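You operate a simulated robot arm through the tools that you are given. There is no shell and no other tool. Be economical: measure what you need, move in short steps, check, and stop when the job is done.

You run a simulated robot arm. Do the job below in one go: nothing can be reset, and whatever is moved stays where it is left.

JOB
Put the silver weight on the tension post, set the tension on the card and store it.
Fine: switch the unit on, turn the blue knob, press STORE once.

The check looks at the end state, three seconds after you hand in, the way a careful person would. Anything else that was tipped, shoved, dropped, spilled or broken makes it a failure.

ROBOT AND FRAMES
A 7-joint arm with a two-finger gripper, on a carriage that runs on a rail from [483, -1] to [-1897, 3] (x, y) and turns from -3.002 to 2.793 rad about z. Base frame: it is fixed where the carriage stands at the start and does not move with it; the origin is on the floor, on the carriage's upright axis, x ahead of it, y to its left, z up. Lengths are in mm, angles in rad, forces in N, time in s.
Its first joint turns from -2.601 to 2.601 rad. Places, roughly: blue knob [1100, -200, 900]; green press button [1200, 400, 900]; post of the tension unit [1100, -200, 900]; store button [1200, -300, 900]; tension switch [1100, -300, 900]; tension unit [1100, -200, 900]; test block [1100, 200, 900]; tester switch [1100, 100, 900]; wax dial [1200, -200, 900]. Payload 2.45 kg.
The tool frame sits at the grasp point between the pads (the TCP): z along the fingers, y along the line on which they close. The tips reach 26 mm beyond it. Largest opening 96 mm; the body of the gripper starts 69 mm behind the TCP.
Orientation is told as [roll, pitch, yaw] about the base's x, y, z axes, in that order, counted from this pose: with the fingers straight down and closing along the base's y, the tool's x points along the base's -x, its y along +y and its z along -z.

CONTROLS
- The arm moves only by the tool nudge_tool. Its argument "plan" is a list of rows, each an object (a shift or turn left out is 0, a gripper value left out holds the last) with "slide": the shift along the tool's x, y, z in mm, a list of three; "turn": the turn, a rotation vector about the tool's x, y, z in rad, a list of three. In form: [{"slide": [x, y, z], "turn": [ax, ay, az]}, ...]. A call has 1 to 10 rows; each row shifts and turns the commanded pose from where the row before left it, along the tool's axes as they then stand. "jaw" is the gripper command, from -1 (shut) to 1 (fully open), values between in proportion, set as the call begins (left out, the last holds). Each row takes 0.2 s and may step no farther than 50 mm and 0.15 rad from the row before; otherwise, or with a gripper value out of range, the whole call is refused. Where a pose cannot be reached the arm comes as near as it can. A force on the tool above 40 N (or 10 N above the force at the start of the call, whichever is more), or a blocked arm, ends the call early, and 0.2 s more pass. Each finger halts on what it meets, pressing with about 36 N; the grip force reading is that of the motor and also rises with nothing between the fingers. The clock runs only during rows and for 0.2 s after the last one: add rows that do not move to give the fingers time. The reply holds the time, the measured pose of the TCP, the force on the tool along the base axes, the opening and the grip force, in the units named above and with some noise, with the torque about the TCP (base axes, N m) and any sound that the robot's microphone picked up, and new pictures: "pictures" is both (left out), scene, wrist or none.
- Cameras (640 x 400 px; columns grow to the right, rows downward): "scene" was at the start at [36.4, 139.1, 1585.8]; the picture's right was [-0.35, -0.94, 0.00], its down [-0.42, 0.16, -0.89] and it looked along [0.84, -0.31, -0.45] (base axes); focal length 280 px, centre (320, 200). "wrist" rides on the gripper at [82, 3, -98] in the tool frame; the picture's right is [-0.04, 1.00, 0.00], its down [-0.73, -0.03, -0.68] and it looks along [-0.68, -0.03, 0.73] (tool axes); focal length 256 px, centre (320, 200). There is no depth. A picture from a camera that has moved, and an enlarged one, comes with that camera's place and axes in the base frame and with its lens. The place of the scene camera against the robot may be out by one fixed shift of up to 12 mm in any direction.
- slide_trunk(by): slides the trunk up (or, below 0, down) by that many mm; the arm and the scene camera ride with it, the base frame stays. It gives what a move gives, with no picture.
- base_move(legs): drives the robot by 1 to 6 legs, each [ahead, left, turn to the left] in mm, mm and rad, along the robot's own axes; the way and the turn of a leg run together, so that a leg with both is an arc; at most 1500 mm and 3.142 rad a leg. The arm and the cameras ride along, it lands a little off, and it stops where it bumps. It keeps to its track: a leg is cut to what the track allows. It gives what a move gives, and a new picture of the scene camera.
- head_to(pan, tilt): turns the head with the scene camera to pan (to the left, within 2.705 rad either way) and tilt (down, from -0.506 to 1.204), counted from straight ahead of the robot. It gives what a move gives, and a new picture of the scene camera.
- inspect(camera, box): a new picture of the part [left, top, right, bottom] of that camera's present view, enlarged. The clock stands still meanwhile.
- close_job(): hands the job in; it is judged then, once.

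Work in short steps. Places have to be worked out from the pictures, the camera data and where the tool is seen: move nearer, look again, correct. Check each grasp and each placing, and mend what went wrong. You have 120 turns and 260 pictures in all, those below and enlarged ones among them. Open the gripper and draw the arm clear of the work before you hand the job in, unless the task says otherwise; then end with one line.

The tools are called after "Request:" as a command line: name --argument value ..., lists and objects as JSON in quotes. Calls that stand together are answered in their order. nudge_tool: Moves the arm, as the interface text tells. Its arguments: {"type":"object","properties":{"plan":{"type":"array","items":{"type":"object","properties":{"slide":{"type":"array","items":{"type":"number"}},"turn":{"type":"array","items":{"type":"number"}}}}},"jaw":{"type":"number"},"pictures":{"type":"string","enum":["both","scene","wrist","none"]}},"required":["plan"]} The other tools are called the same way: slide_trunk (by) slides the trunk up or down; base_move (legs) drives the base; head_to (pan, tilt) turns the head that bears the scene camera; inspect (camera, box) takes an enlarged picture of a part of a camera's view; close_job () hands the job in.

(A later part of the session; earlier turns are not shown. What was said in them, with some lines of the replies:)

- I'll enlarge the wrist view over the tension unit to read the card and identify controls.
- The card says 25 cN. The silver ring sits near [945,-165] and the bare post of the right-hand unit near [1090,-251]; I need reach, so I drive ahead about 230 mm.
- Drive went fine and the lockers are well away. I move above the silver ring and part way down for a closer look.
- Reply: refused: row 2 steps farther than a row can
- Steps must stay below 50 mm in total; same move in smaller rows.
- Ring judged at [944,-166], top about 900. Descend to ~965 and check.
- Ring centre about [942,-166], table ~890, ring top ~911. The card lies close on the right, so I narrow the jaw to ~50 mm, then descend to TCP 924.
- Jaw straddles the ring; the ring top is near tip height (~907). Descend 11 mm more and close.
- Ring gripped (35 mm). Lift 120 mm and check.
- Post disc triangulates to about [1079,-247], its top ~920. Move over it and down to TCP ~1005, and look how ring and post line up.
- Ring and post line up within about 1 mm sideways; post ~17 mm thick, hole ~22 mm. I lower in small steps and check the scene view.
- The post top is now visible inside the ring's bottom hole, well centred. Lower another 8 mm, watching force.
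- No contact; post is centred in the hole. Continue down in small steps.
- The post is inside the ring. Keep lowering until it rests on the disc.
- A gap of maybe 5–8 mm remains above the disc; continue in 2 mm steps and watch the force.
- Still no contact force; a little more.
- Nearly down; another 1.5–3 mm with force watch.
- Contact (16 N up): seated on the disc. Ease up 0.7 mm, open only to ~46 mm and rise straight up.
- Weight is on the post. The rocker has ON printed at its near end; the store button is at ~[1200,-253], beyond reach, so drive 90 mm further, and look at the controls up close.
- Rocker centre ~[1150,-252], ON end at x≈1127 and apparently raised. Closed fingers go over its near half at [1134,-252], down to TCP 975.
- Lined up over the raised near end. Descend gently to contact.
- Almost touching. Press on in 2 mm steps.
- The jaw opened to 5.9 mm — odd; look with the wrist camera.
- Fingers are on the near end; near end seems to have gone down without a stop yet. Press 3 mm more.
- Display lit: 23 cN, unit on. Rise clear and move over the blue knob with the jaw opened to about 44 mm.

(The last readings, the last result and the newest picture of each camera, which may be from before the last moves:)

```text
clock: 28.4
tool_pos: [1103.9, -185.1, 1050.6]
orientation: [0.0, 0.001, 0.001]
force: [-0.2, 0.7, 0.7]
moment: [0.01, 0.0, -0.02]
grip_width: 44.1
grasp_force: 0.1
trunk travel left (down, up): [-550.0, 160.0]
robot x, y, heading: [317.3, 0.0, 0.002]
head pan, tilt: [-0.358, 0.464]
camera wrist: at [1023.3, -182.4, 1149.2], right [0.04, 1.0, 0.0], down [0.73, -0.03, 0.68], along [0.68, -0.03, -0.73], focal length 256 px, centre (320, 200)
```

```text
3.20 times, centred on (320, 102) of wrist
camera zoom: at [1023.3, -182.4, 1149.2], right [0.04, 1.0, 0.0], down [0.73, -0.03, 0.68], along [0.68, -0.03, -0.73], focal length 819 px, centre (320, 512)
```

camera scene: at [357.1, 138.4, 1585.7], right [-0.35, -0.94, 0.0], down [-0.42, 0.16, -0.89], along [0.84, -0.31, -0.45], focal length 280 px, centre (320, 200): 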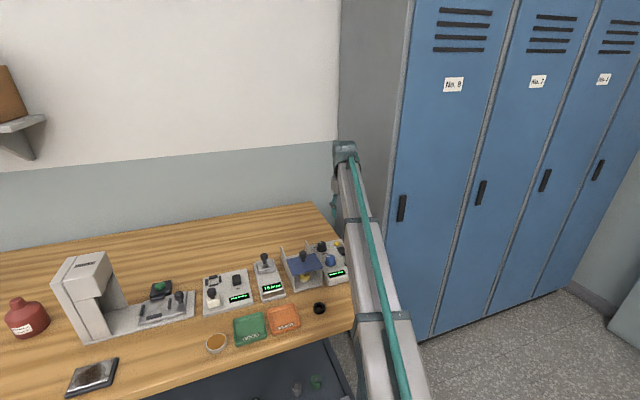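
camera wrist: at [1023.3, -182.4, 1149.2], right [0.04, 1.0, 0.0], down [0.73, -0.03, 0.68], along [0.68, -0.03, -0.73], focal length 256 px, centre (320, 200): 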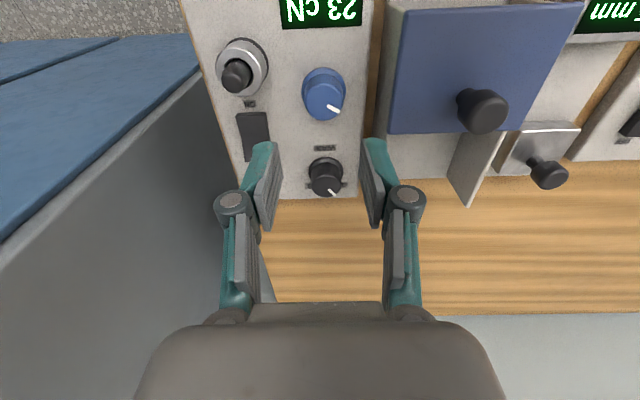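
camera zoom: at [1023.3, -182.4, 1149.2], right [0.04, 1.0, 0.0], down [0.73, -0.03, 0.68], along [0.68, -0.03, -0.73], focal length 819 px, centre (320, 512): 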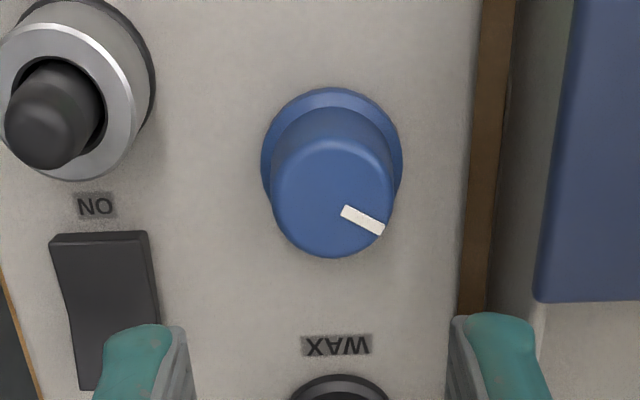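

Display still 23 cN. Knob centre [1107,-183], top ~942; shield roof edge at y≈-132, z≈960, which the fingers clear. Descend over the knob.

Request:
nudge_tool --plan '[{"slide": [-2.5, 2, 30]}, {"slide": [0, 0, 30]}, {"slide": [0, 0, 15]}, {}]' --pictures "wrist"

Request:
inspect --camera "scene" --box '[290, 215, 370, 295]'

```text
clock: 29.4
tool_pos: [1108.1, -184.1, 976.6]
orientation: [-0.001, 0.0, -0.001]
force: [-0.2, 0.3, 0.0]
moment: [-0.04, -0.02, -0.02]
grip_width: 44.2
grasp_force: 0.0
trunk travel left (down, up): [-550.0, 160.0]
robot x, y, heading: [324.5, -3.0, 0.001]
head pan, tilt: [-0.358, 0.464]
camera wrist: at [1026.1, -180.6, 1074.8], right [0.04, 1.0, 0.0], down [0.73, -0.03, 0.68], along [0.68, -0.03, -0.73], focal length 256 px, centre (320, 200)
```

wrist: 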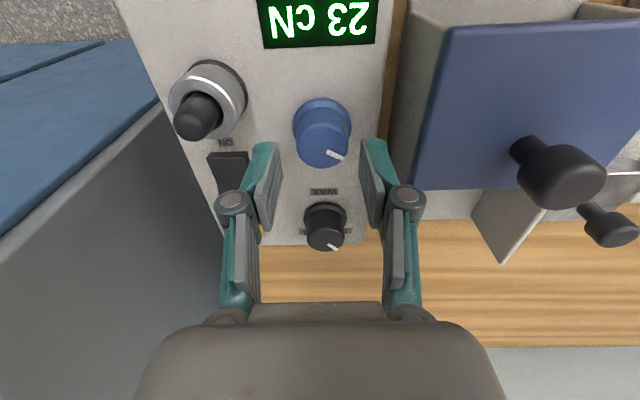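

```text
5.00 times, centred on (330, 255) of scene
camera zoom: at [356.3, 138.5, 1585.8], right [-0.35, -0.94, 0.0], down [-0.42, 0.16, -0.89], along [0.84, -0.31, -0.45], focal length 1398 px, centre (270, -75)
```

zoom: 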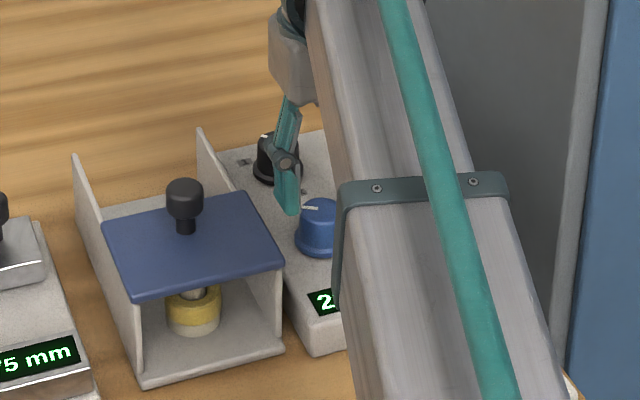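

Check knob centring once more before going down.

Request:
inspect --camera "wrist" --box '[270, 80, 370, 180]'

```text
4.00 times, centred on (320, 130) of wrist
camera zoom: at [1026.1, -180.6, 1074.8], right [0.04, 1.0, 0.0], down [0.73, -0.03, 0.68], along [0.68, -0.03, -0.73], focal length 1024 px, centre (320, 480)
```

zoom: 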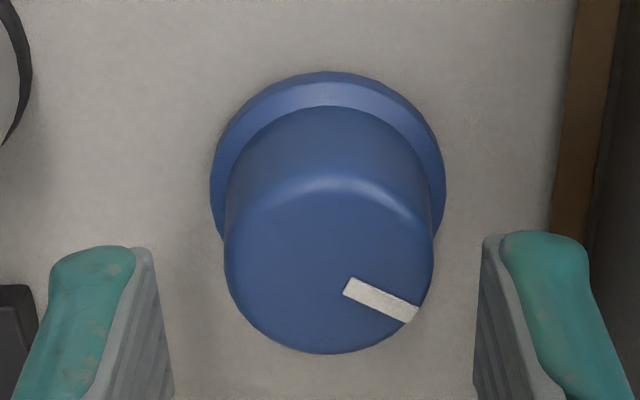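

Knob centre [1106.5,-183]. Correct by a mm and descend to TCP ~953.

Request:
nudge_tool --plan '[{"slide": [1.5, 1.2, 8]}, {"slide": [0, 0, 8]}, {"slide": [0, 0, 7]}, {}]' --pictures "none"

Request:
nudge_tool --plan '[{}, {}, {}]' --pictures "wrist" --jaw -0.45

```text
clock: 30.4
tool_pos: [1104.5, -183.4, 952.7]
orientation: [0.0, 0.0, 0.001]
force: [-1.0, 0.0, 0.2]
moment: [0.01, -0.01, -0.01]
grip_width: 44.2
grasp_force: 0.1
trunk travel left (down, up): [-550.0, 160.0]
robot x, y, heading: [319.9, -0.5, 0.006]
head pan, tilt: [-0.358, 0.464]
```

```text
clock: 31.2
tool_pos: [1104.4, -181.8, 953.4]
orientation: [0.0, 0.001, 0.002]
force: [0.3, -1.4, -0.1]
moment: [-0.11, 0.01, 0.02]
grip_width: 33.9
grasp_force: 44.4
trunk travel left (down, up): [-550.0, 160.0]
robot x, y, heading: [318.9, -0.9, 0.003]
head pan, tilt: [-0.358, 0.464]
camera wrist: at [1023.8, -179.3, 1052.2], right [0.04, 1.0, 0.0], down [0.73, -0.03, 0.68], along [0.68, -0.03, -0.73], focal length 256 px, centre (320, 200)
```

wrist: 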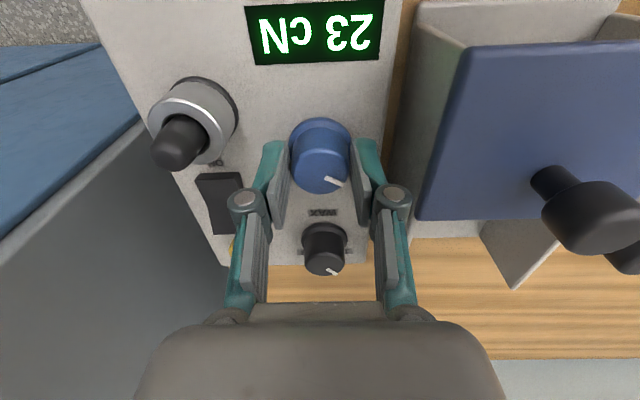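

Knob gripped (34 mm), the display is visible. Turn clockwise by 0.1 rad and read.

Request:
nudge_tool --plan '[{"turn": [0, 0, 0.05]}, {"turn": [0, 0, 0.05]}, {}]' --pictures "wrist"

```text
clock: 32.0
tool_pos: [1104.0, -182.2, 951.9]
orientation: [0.001, 0.0, -0.102]
force: [1.1, -2.0, -0.7]
moment: [-0.04, -0.12, -0.02]
grip_width: 33.4
grasp_force: 44.8
trunk travel left (down, up): [-550.0, 160.0]
robot x, y, heading: [321.0, 0.1, 0.003]
head pan, tilt: [-0.358, 0.464]
camera wrist: at [1024.6, -170.9, 1052.2], right [0.14, 0.99, 0.0], down [0.73, -0.1, 0.68], along [0.67, -0.1, -0.73], focal length 256 px, centre (320, 200)
```

wrist: 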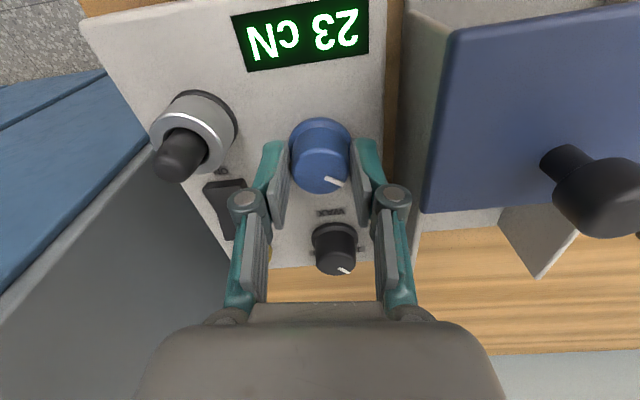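

The knob turns with the gripper; still 23. Another 0.1 rad.

Request:
nudge_tool --plan '[{"turn": [0, 0, 0.05]}, {"turn": [0, 0, 0.05]}, {}]' --pictures "wrist"

```text
clock: 32.8
tool_pos: [1103.8, -181.6, 954.1]
orientation: [0.001, 0.001, -0.201]
force: [1.3, 0.0, 1.8]
moment: [0.01, 0.05, -0.01]
grip_width: 33.6
grasp_force: 45.4
trunk travel left (down, up): [-550.0, 160.0]
robot x, y, heading: [321.9, -1.6, 0.0]
head pan, tilt: [-0.358, 0.464]
camera wrist: at [1026.2, -162.7, 1052.2], right [0.24, 0.97, 0.0], down [0.71, -0.17, 0.68], along [0.66, -0.16, -0.73], focal length 256 px, centre (320, 200)
```

wrist: 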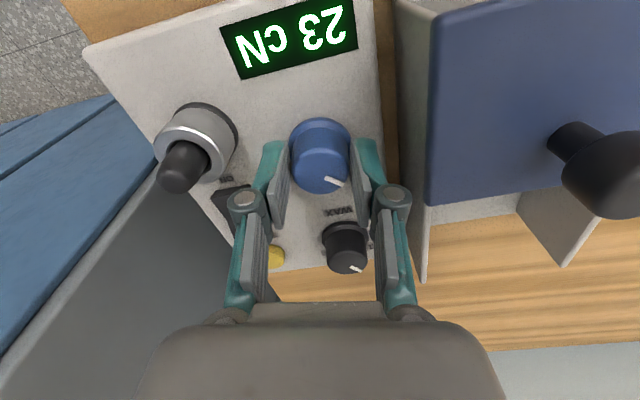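

Still 23. Continue 0.15 rad more.

Request:
nudge_tool --plan '[{"turn": [0, 0, 0.05]}, {"turn": [0, 0, 0.05]}, {"turn": [0, 0, 0.05]}, {}]' --pictures "wrist"

```text
clock: 33.8
tool_pos: [1105.3, -180.8, 952.6]
orientation: [0.001, -0.002, -0.35]
force: [3.8, 1.8, 3.2]
moment: [0.11, -0.13, 0.01]
grip_width: 33.6
grasp_force: 45.1
trunk travel left (down, up): [-550.0, 160.0]
robot x, y, heading: [322.3, -1.3, 0.003]
head pan, tilt: [-0.358, 0.464]
camera wrist: at [1030.0, -150.6, 1052.2], right [0.38, 0.92, 0.0], down [0.68, -0.28, 0.68], along [0.63, -0.26, -0.73], focal length 256 px, centre (320, 200)
```

wrist: 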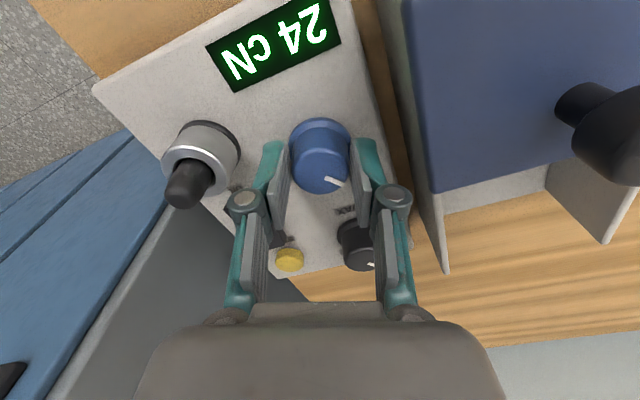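

24 now. Continue 0.15 rad.

Request:
nudge_tool --plan '[{"turn": [0, 0, 0.05]}, {"turn": [0, 0, 0.05]}, {"turn": [0, 0, 0.05]}, {}]' --pictures "wrist"

```text
clock: 34.8
tool_pos: [1105.1, -181.0, 954.0]
orientation: [-0.001, 0.0, -0.501]
force: [7.7, 3.4, 7.0]
moment: [0.33, 0.14, 0.03]
grip_width: 33.8
grasp_force: 44.9
trunk travel left (down, up): [-550.0, 160.0]
robot x, y, heading: [317.7, -2.1, -0.004]
head pan, tilt: [-0.358, 0.464]
camera wrist: at [1035.7, -139.3, 1052.2], right [0.51, 0.86, 0.0], down [0.63, -0.38, 0.68], along [0.58, -0.35, -0.73], focal length 256 px, centre (320, 200)
```

wrist: 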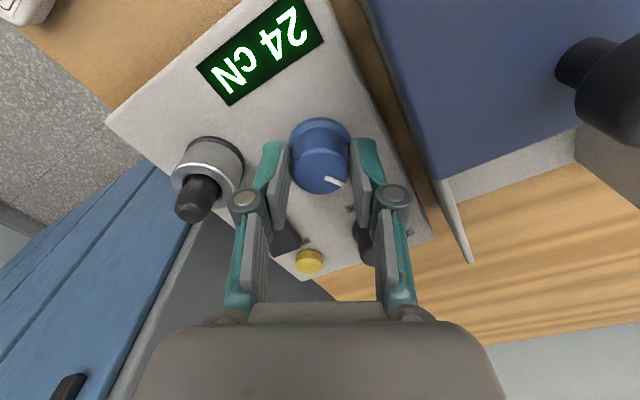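

Still 24; some side load builds up, so I relieve it slightly while turning 0.1 rad further.

Request:
nudge_tool --plan '[{"slide": [-0.6, 0.7, -0.6]}, {"turn": [0, 0, 0.05]}, {"turn": [0, 0, 0.03]}, {}]' --pictures "wrist"

```text
clock: 35.8
tool_pos: [1104.8, -180.9, 952.8]
orientation: [0.0, 0.001, -0.579]
force: [0.8, 4.0, -1.3]
moment: [-0.41, -0.9, 0.01]
grip_width: 33.6
grasp_force: 45.0
trunk travel left (down, up): [-550.0, 160.0]
robot x, y, heading: [321.2, -2.9, -0.001]
head pan, tilt: [-0.358, 0.464]
camera wrist: at [1039.5, -133.6, 1052.2], right [0.58, 0.81, 0.0], down [0.6, -0.43, 0.68], along [0.55, -0.39, -0.73], focal length 256 px, centre (320, 200)
```

wrist: 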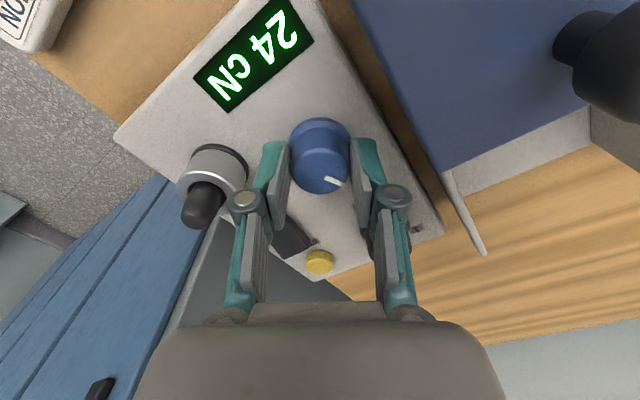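

Still 24. Another 0.1 rad.

Request:
nudge_tool --plan '[{"turn": [0, 0, 0.05]}, {"turn": [0, 0, 0.04]}, {}]' --pictures "wrist"

```text
clock: 36.6
tool_pos: [1104.9, -180.2, 954.1]
orientation: [-0.002, 0.002, -0.669]
force: [1.8, 6.0, -3.9]
moment: [-0.09, -0.22, 0.05]
grip_width: 33.9
grasp_force: 45.1
trunk travel left (down, up): [-550.0, 160.0]
robot x, y, heading: [317.5, -1.9, 0.002]
head pan, tilt: [-0.358, 0.464]
camera wrist: at [1044.2, -127.7, 1052.3], right [0.65, 0.76, 0.0], down [0.56, -0.48, 0.68], along [0.51, -0.44, -0.73], focal length 256 px, centre (320, 200)
```

wrist: 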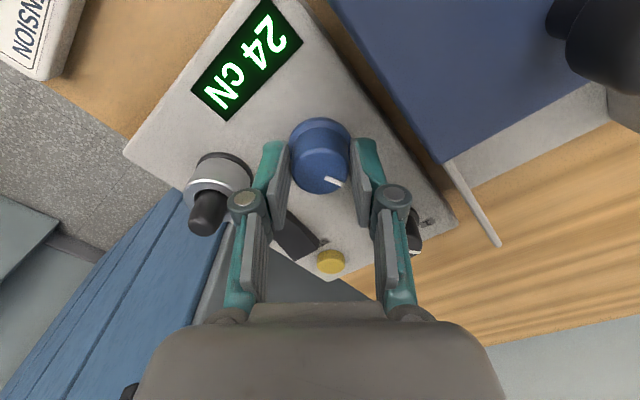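

Still 24, knob follows. Handle top is well below the gripper body. Turn 0.1 rad further.

Request:
nudge_tool --plan '[{"turn": [0, 0, 0.05]}, {"turn": [0, 0, 0.04]}, {}]' --pictures "wrist"

```text
clock: 37.4
tool_pos: [1104.2, -181.1, 954.0]
orientation: [0.0, 0.001, -0.76]
force: [1.9, 6.8, -5.1]
moment: [0.47, 0.13, 0.02]
grip_width: 33.4
grasp_force: 45.0
trunk travel left (down, up): [-550.0, 160.0]
robot x, y, heading: [321.7, 0.4, -0.003]
head pan, tilt: [-0.358, 0.464]
camera wrist: at [1049.4, -122.2, 1052.3], right [0.72, 0.7, 0.0], down [0.51, -0.53, 0.68], along [0.47, -0.49, -0.73], focal length 256 px, centre (320, 200)
```

wrist: 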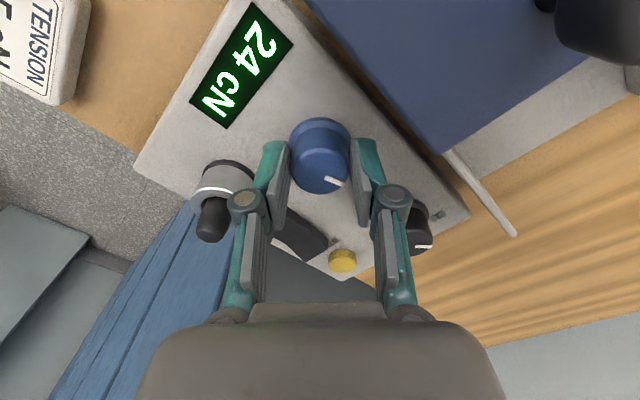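

Still 24; continue 0.1 rad.

Request:
nudge_tool --plan '[{"slide": [0, 0.5, 0.4], "turn": [0, 0, 0.05]}, {"turn": [0, 0, 0.05]}, {}]' --pictures "wrist"

```text
clock: 38.2
tool_pos: [1105.8, -179.5, 953.5]
orientation: [0.001, -0.001, -0.858]
force: [2.0, 8.1, -0.9]
moment: [0.76, 0.53, 0.02]
grip_width: 33.7
grasp_force: 44.9
trunk travel left (down, up): [-550.0, 160.0]
robot x, y, heading: [319.5, -0.5, -0.001]
head pan, tilt: [-0.358, 0.464]
camera wrist: at [1055.6, -116.5, 1052.2], right [0.78, 0.62, 0.0], down [0.46, -0.57, 0.68], along [0.42, -0.53, -0.73], focal length 256 px, centre (320, 200)
```

wrist: 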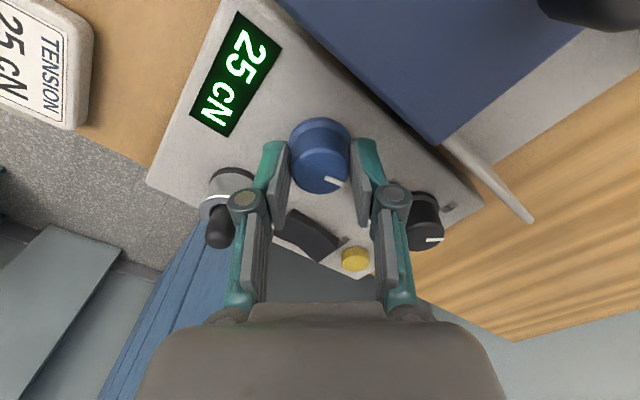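

25 cN shown, just past the boundary (step ~0.5 rad). Turn 0.12 rad more for margin, then check.

Request:
nudge_tool --plan '[{"turn": [0, 0, 0.06]}, {"turn": [0, 0, 0.06]}, {}]' --pictures "wrist"

```text
clock: 39.0
tool_pos: [1105.5, -180.4, 953.8]
orientation: [-0.001, 0.0, -0.979]
force: [2.5, 11.5, -0.3]
moment: [0.35, -0.07, -0.01]
grip_width: 33.6
grasp_force: 44.8
trunk travel left (down, up): [-550.0, 160.0]
robot x, y, heading: [324.7, 3.9, 0.006]
head pan, tilt: [-0.358, 0.464]
camera wrist: at [1063.9, -110.7, 1052.2], right [0.85, 0.52, 0.0], down [0.38, -0.63, 0.68], along [0.36, -0.58, -0.73], focal length 256 px, centre (320, 200)
```

wrist: 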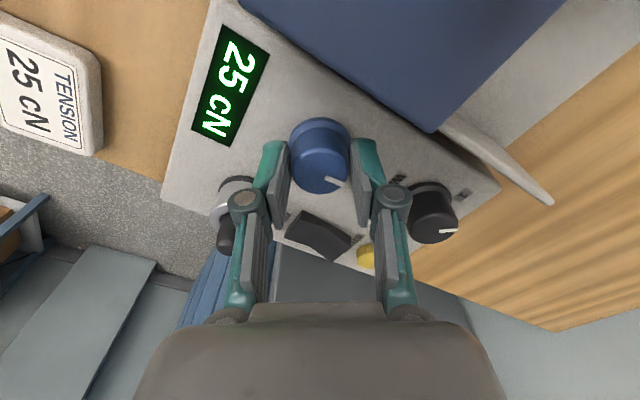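

25 cN with margin. Release to ~44 mm and rise straight up 130 mm.

Request:
nudge_tool --plan '[{}, {}]' --pictures "none" --jaw -0.08

Request:
nudge_tool --plan '[{"slide": [0, 0, -10]}, {"slide": [0, 0, -30]}, {"slide": [0, 0, -45]}, {"slide": [0, 0, -45]}, {}]' --pictures "wrist"

```text
clock: 39.6
tool_pos: [1105.7, -181.3, 953.5]
orientation: [0.0, 0.0, -0.978]
force: [-0.1, 0.3, -0.4]
moment: [-0.01, 0.0, 0.0]
grip_width: 44.3
grasp_force: 0.0
trunk travel left (down, up): [-550.0, 160.0]
robot x, y, heading: [321.6, 0.4, 0.001]
head pan, tilt: [-0.358, 0.464]
```

```text
clock: 40.8
tool_pos: [1104.7, -181.9, 1084.2]
orientation: [0.001, -0.001, -0.98]
force: [0.6, 1.1, 0.3]
moment: [-0.03, -0.01, 0.0]
grip_width: 44.5
grasp_force: 0.0
trunk travel left (down, up): [-550.0, 160.0]
robot x, y, heading: [316.9, 1.7, -0.001]
head pan, tilt: [-0.358, 0.464]
camera wrist: at [1062.7, -111.8, 1182.7], right [0.85, 0.52, 0.0], down [0.39, -0.63, 0.68], along [0.36, -0.58, -0.73], focal length 256 px, centre (320, 200)
```

wrist: 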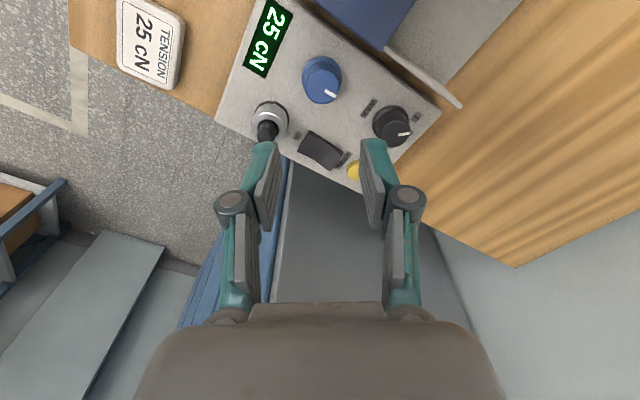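

25 cN held. Turn the tool back, close the jaw and move toward the STORE button.

Request:
nudge_tool --plan '[{"turn": [0, 0, -0.14]}, {"turn": [0, 0, -0.14]}, {"turn": [0, 0, -0.14]}, {"turn": [0, 0, -0.14]}, {"turn": [0, 0, -0.14]}, {"turn": [0, 0, -0.14]}, {"turn": [0, 0, -0.14]}, {"slide": [-30, -35, 0]}, {"slide": [-30, -36, 0]}, {}]' --pictures "wrist" --jaw -1

Request:
inspect --camera "wrist" --box '[240, 40, 400, 140]'

```text
clock: 43.0
tool_pos: [1166.2, -253.3, 1083.6]
orientation: [0.0, 0.0, 0.003]
force: [-0.3, -0.1, -1.2]
moment: [0.03, 0.0, 0.03]
grip_width: 0.0
grasp_force: 28.4
trunk travel left (down, up): [-550.0, 160.0]
robot x, y, heading: [319.4, -2.6, 0.003]
head pan, tilt: [-0.358, 0.464]
camera wrist: at [1084.5, -249.2, 1182.3], right [0.04, 1.0, 0.0], down [0.73, -0.03, 0.68], along [0.68, -0.03, -0.73], focal length 256 px, centre (320, 200)
```

wrist: 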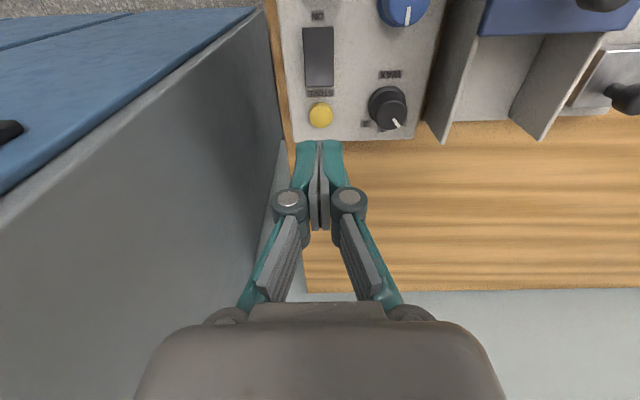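

```text
4.00 times, centred on (320, 90) of wrist
camera zoom: at [1084.5, -249.2, 1182.3], right [0.04, 1.0, 0.0], down [0.73, -0.03, 0.68], along [0.68, -0.03, -0.73], focal length 1024 px, centre (320, 640)
```

zoom: 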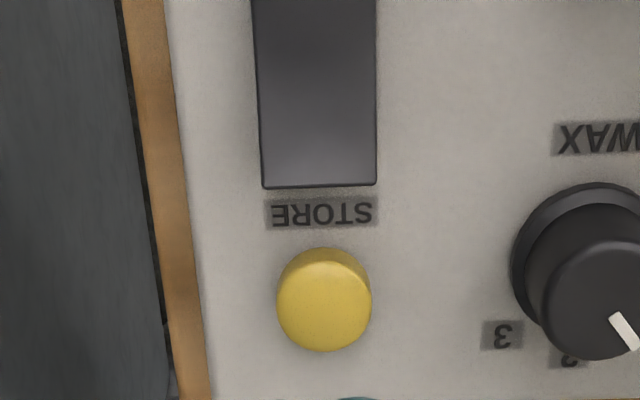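

STORE button top at [1203,-253.5], rocker end at x≈1172 stays clear. Move over and down to TCP ~965.

Request:
nudge_tool --plan '[{"slide": [-37.5, 0, 20]}, {"slide": [0, 0, 40]}, {"slide": [0, 0, 40]}, {"slide": [0, 0, 18]}, {}]' --pictures "wrist"

Request:
inspect --camera "scene" --box '[310, 225, 370, 285]'

```text
clock: 44.2
tool_pos: [1204.0, -252.5, 964.8]
orientation: [0.001, 0.0, 0.0]
force: [0.2, 0.3, 0.5]
moment: [-0.02, 0.02, -0.01]
grip_width: 0.0
grasp_force: 28.2
trunk travel left (down, up): [-550.0, 160.0]
robot x, y, heading: [318.9, 0.1, 0.002]
head pan, tilt: [-0.358, 0.464]
camera wrist: at [1122.8, -249.9, 1063.5], right [0.04, 1.0, 0.0], down [0.73, -0.03, 0.68], along [0.68, -0.03, -0.73], focal length 256 px, centre (320, 200)
```

wrist: 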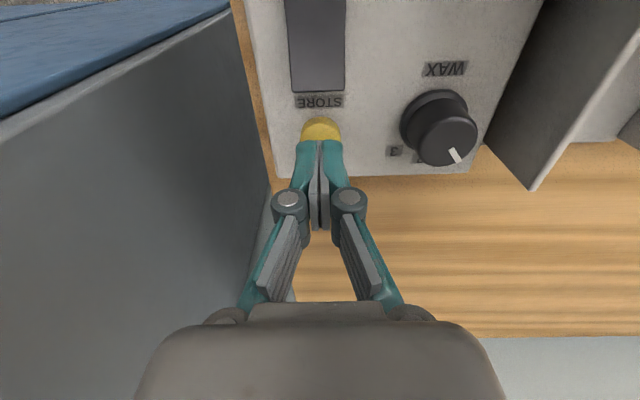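

```text
6.67 times, centred on (340, 255) of scene
camera zoom: at [356.2, 138.6, 1585.8], right [-0.35, -0.94, 0.0], down [-0.42, 0.16, -0.89], along [0.84, -0.31, -0.45], focal length 1864 px, centre (187, -167)
```

zoom: 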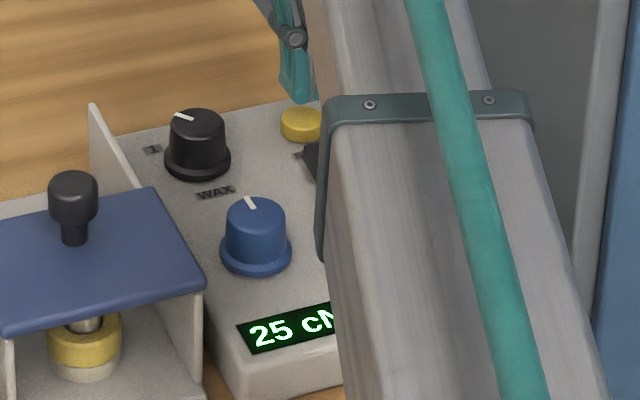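

Over the button. Press down in small steps, monotonically.

Request:
nudge_tool --plan '[{"slide": [0, 0, 3]}, {"slide": [0, 0, 3]}, {"slide": [0, 0, 3]}, {"slide": [0, 0, 2]}, {}]' --pictures "none"

Request:
inspect --camera "scene" --box '[310, 225, 370, 285]'

```text
clock: 45.4
tool_pos: [1203.7, -252.5, 955.0]
orientation: [0.001, 0.0, 0.001]
force: [-0.4, -0.6, -0.3]
moment: [0.01, -0.01, 0.02]
grip_width: 0.0
grasp_force: 28.1
trunk travel left (down, up): [-550.0, 160.0]
robot x, y, heading: [320.6, -0.4, 0.002]
head pan, tilt: [-0.358, 0.464]
```

```text
6.67 times, centred on (340, 255) of scene
camera zoom: at [356.3, 138.5, 1585.8], right [-0.35, -0.94, 0.0], down [-0.42, 0.16, -0.89], along [0.84, -0.31, -0.45], focal length 1864 px, centre (187, -167)
```

zoom: 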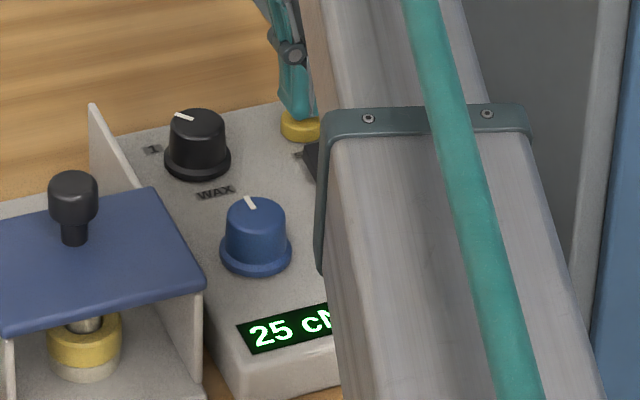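

Nearly touching. Press further.

Request:
nudge_tool --plan '[{"slide": [0, 0, 1.5]}, {"slide": [0, 0, 1.5]}, {"slide": [0, 0, 1.5]}, {"slide": [0, 0, 1.5]}, {}]' --pictures "none"

Request:
inspect --camera "scene" --box '[310, 225, 370, 285]'

```text
clock: 46.6
tool_pos: [1203.1, -252.0, 948.2]
orientation: [-0.001, 0.0, 0.001]
force: [-0.2, 0.4, -0.1]
moment: [-0.01, 0.0, -0.01]
grip_width: 0.0
grasp_force: 28.8
trunk travel left (down, up): [-550.0, 160.0]
robot x, y, heading: [321.2, 1.4, -0.0]
head pan, tilt: [-0.358, 0.464]
```

```text
6.67 times, centred on (340, 255) of scene
camera zoom: at [356.3, 138.5, 1585.8], right [-0.35, -0.94, 0.0], down [-0.42, 0.16, -0.89], along [0.84, -0.31, -0.45], focal length 1864 px, centre (187, -167)
```

zoom: 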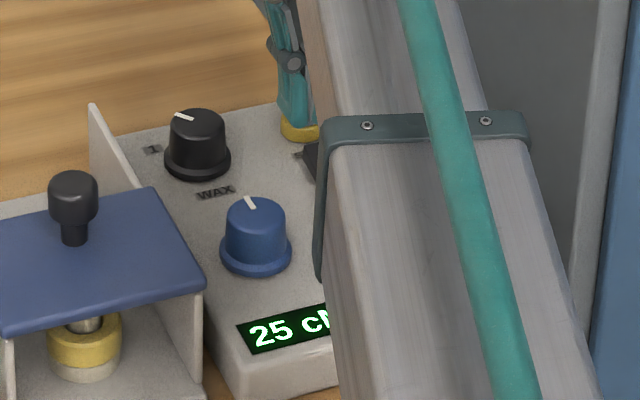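

No contact force yet; keep pressing.

Request:
nudge_tool --plan '[{"slide": [0, 0, 1]}, {"slide": [0, 0, 1]}, {"slide": [0, 0, 1]}, {}]' --pictures "none"

Request:
inspect --camera "scene" --box '[310, 225, 370, 285]'

```text
clock: 47.6
tool_pos: [1203.8, -252.0, 945.4]
orientation: [-0.001, 0.0, 0.001]
force: [0.4, 0.3, 2.5]
moment: [0.0, 0.0, -0.01]
grip_width: 6.1
grasp_force: 28.3
trunk travel left (down, up): [-550.0, 160.0]
robot x, y, heading: [318.3, 1.8, 0.002]
head pan, tilt: [-0.358, 0.464]
heard: click
```

```text
6.67 times, centred on (340, 255) of scene
camera zoom: at [356.0, 138.6, 1585.8], right [-0.35, -0.94, 0.0], down [-0.42, 0.16, -0.89], along [0.84, -0.31, -0.45], focal length 1864 px, centre (187, -167)
```

zoom: 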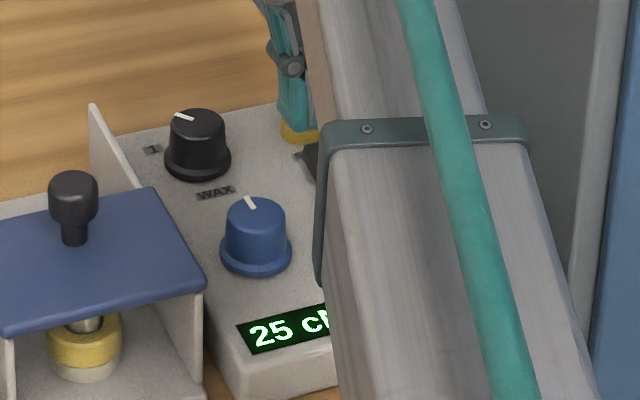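

A click was heard. Rise straight up and look at the display.

Request:
nudge_tool --plan '[{"slide": [0, 0, -10]}, {"slide": [0, 0, -40]}, {"slide": [0, 0, -45]}, {"slide": [0, 0, -45]}, {"slide": [45, 0, 0]}, {"slide": [45, 0, 0]}, {"slide": [45, 0, 0]}, {}]' --pictures "wrist"

Request:
inspect --camera "wrist" --box '[240, 0, 440, 140]'

```text
clock: 49.4
tool_pos: [1069.0, -252.9, 1085.5]
orientation: [0.001, 0.001, 0.001]
force: [-0.1, 0.6, -1.2]
moment: [0.0, -0.02, -0.01]
grip_width: 0.0
grasp_force: 28.2
trunk travel left (down, up): [-550.0, 160.0]
robot x, y, heading: [320.3, -2.1, 0.001]
head pan, tilt: [-0.358, 0.464]
camera wrist: at [987.3, -250.1, 1184.5], right [0.04, 1.0, 0.0], down [0.73, -0.03, 0.68], along [0.68, -0.03, -0.73], focal length 256 px, centre (320, 200)
```

wrist: 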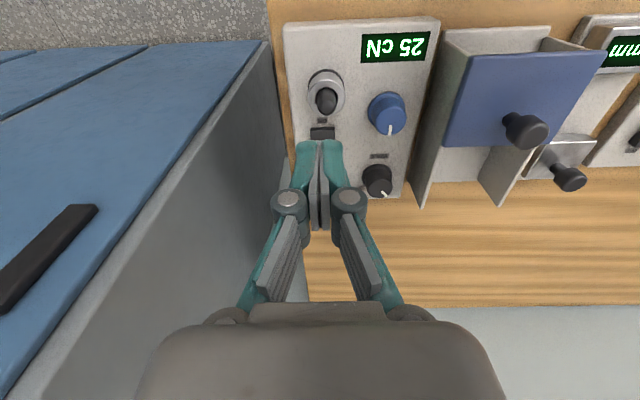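

```text
2.86 times, centred on (340, 70) of wrist
camera zoom: at [987.3, -250.1, 1184.5], right [0.04, 1.0, 0.0], down [0.73, -0.03, 0.68], along [0.68, -0.03, -0.73], focal length 731 px, centre (263, 571)
```

zoom: 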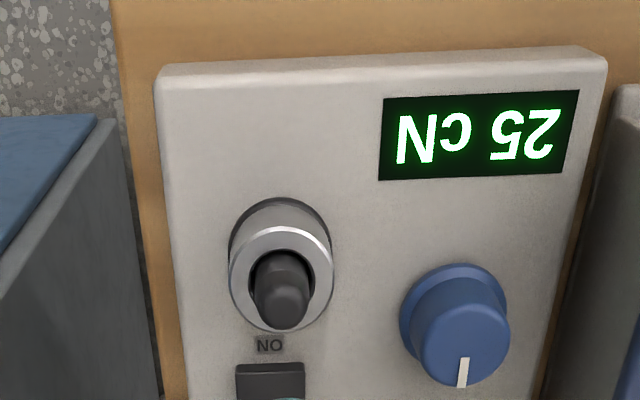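

The click marked the store; display holds 25 cN, weight seated, nothing disturbed. Open the gripper, draw up and take a last look.

Request:
nudge_tool --plan '[{"slide": [0, 0, -45]}, {"slide": [40, 0, -25]}, {"slide": [40, 0, -25]}, {"slide": [40, 0, 0]}, {}, {}]' --pictures "both" --jaw 1

Request:
inspect --camera "wrist" --box '[200, 60, 480, 235]'

```text
clock: 50.8
tool_pos: [964.9, -260.8, 1144.0]
orientation: [-0.007, -0.018, -0.002]
force: [0.3, 0.8, -1.2]
moment: [0.01, 0.02, -0.02]
grip_width: 95.8
grasp_force: 0.0
out of reach, approached as far as the arm can: row 3, 4
trunk travel left (down, up): [-550.0, 160.0]
robot x, y, heading: [316.9, -0.8, -0.005]
head pan, tilt: [-0.358, 0.464]
camera scene: at [356.3, 138.5, 1585.8], right [-0.35, -0.94, 0.0], down [-0.42, 0.16, -0.89], along [0.84, -0.31, -0.45], focal length 280 px, centre (320, 200)
camera wrist: at [882.8, -256.7, 1242.6], right [0.04, 1.0, -0.01], down [0.72, -0.02, 0.69], along [0.69, -0.03, -0.72], focal length 256 px, centre (320, 200)
```

scene: 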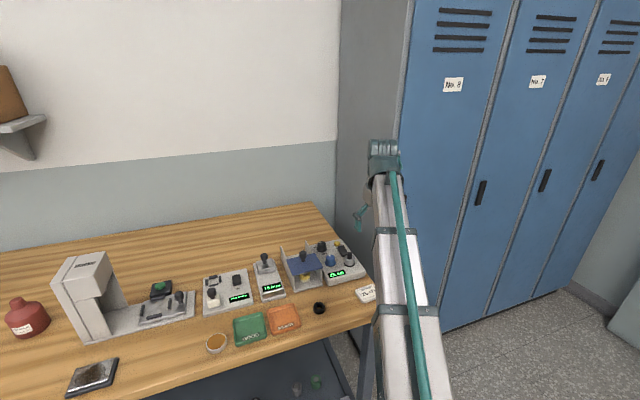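
wrist: 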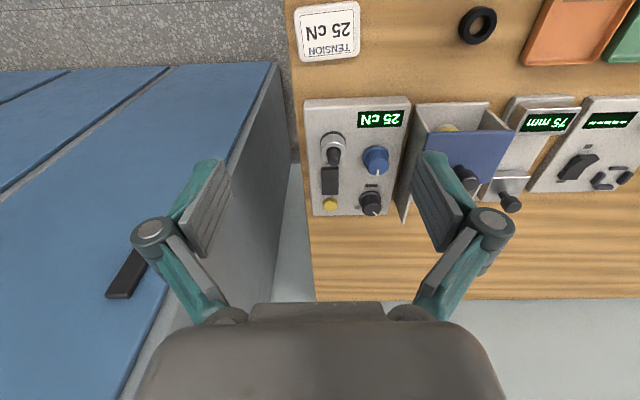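

```text
2.29 times, centred on (340, 148) of wrist
camera zoom: at [882.8, -256.7, 1242.6], right [0.04, 1.0, -0.01], down [0.72, -0.02, 0.69], along [0.69, -0.03, -0.72], focal length 585 px, centre (274, 320)
```

zoom: 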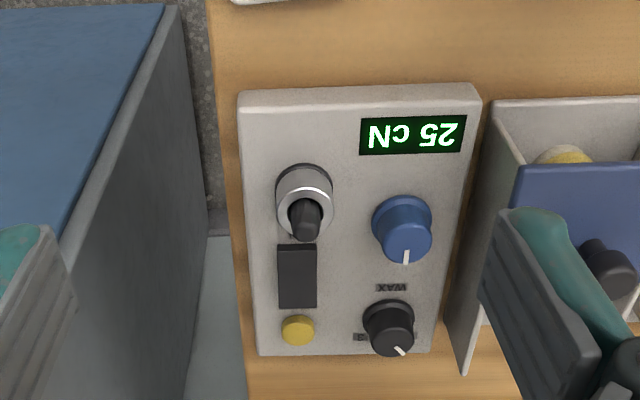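

Everything is in order: weight on the post, 25 cN shown and stored, the arm clear and the gripper open. Handing in.

Request:
close_job

```text
The job is handed in.
```

I put the silver weight on the tension post, switched the unit on, set it to the card's 25 cN and pressed STORE once. I heard the button click, but the display showed no separate "stored" message to confirm it. The last pictures show the weight seated, 25 cN on the display and nothing else disturbed, with the gripper open and clear.
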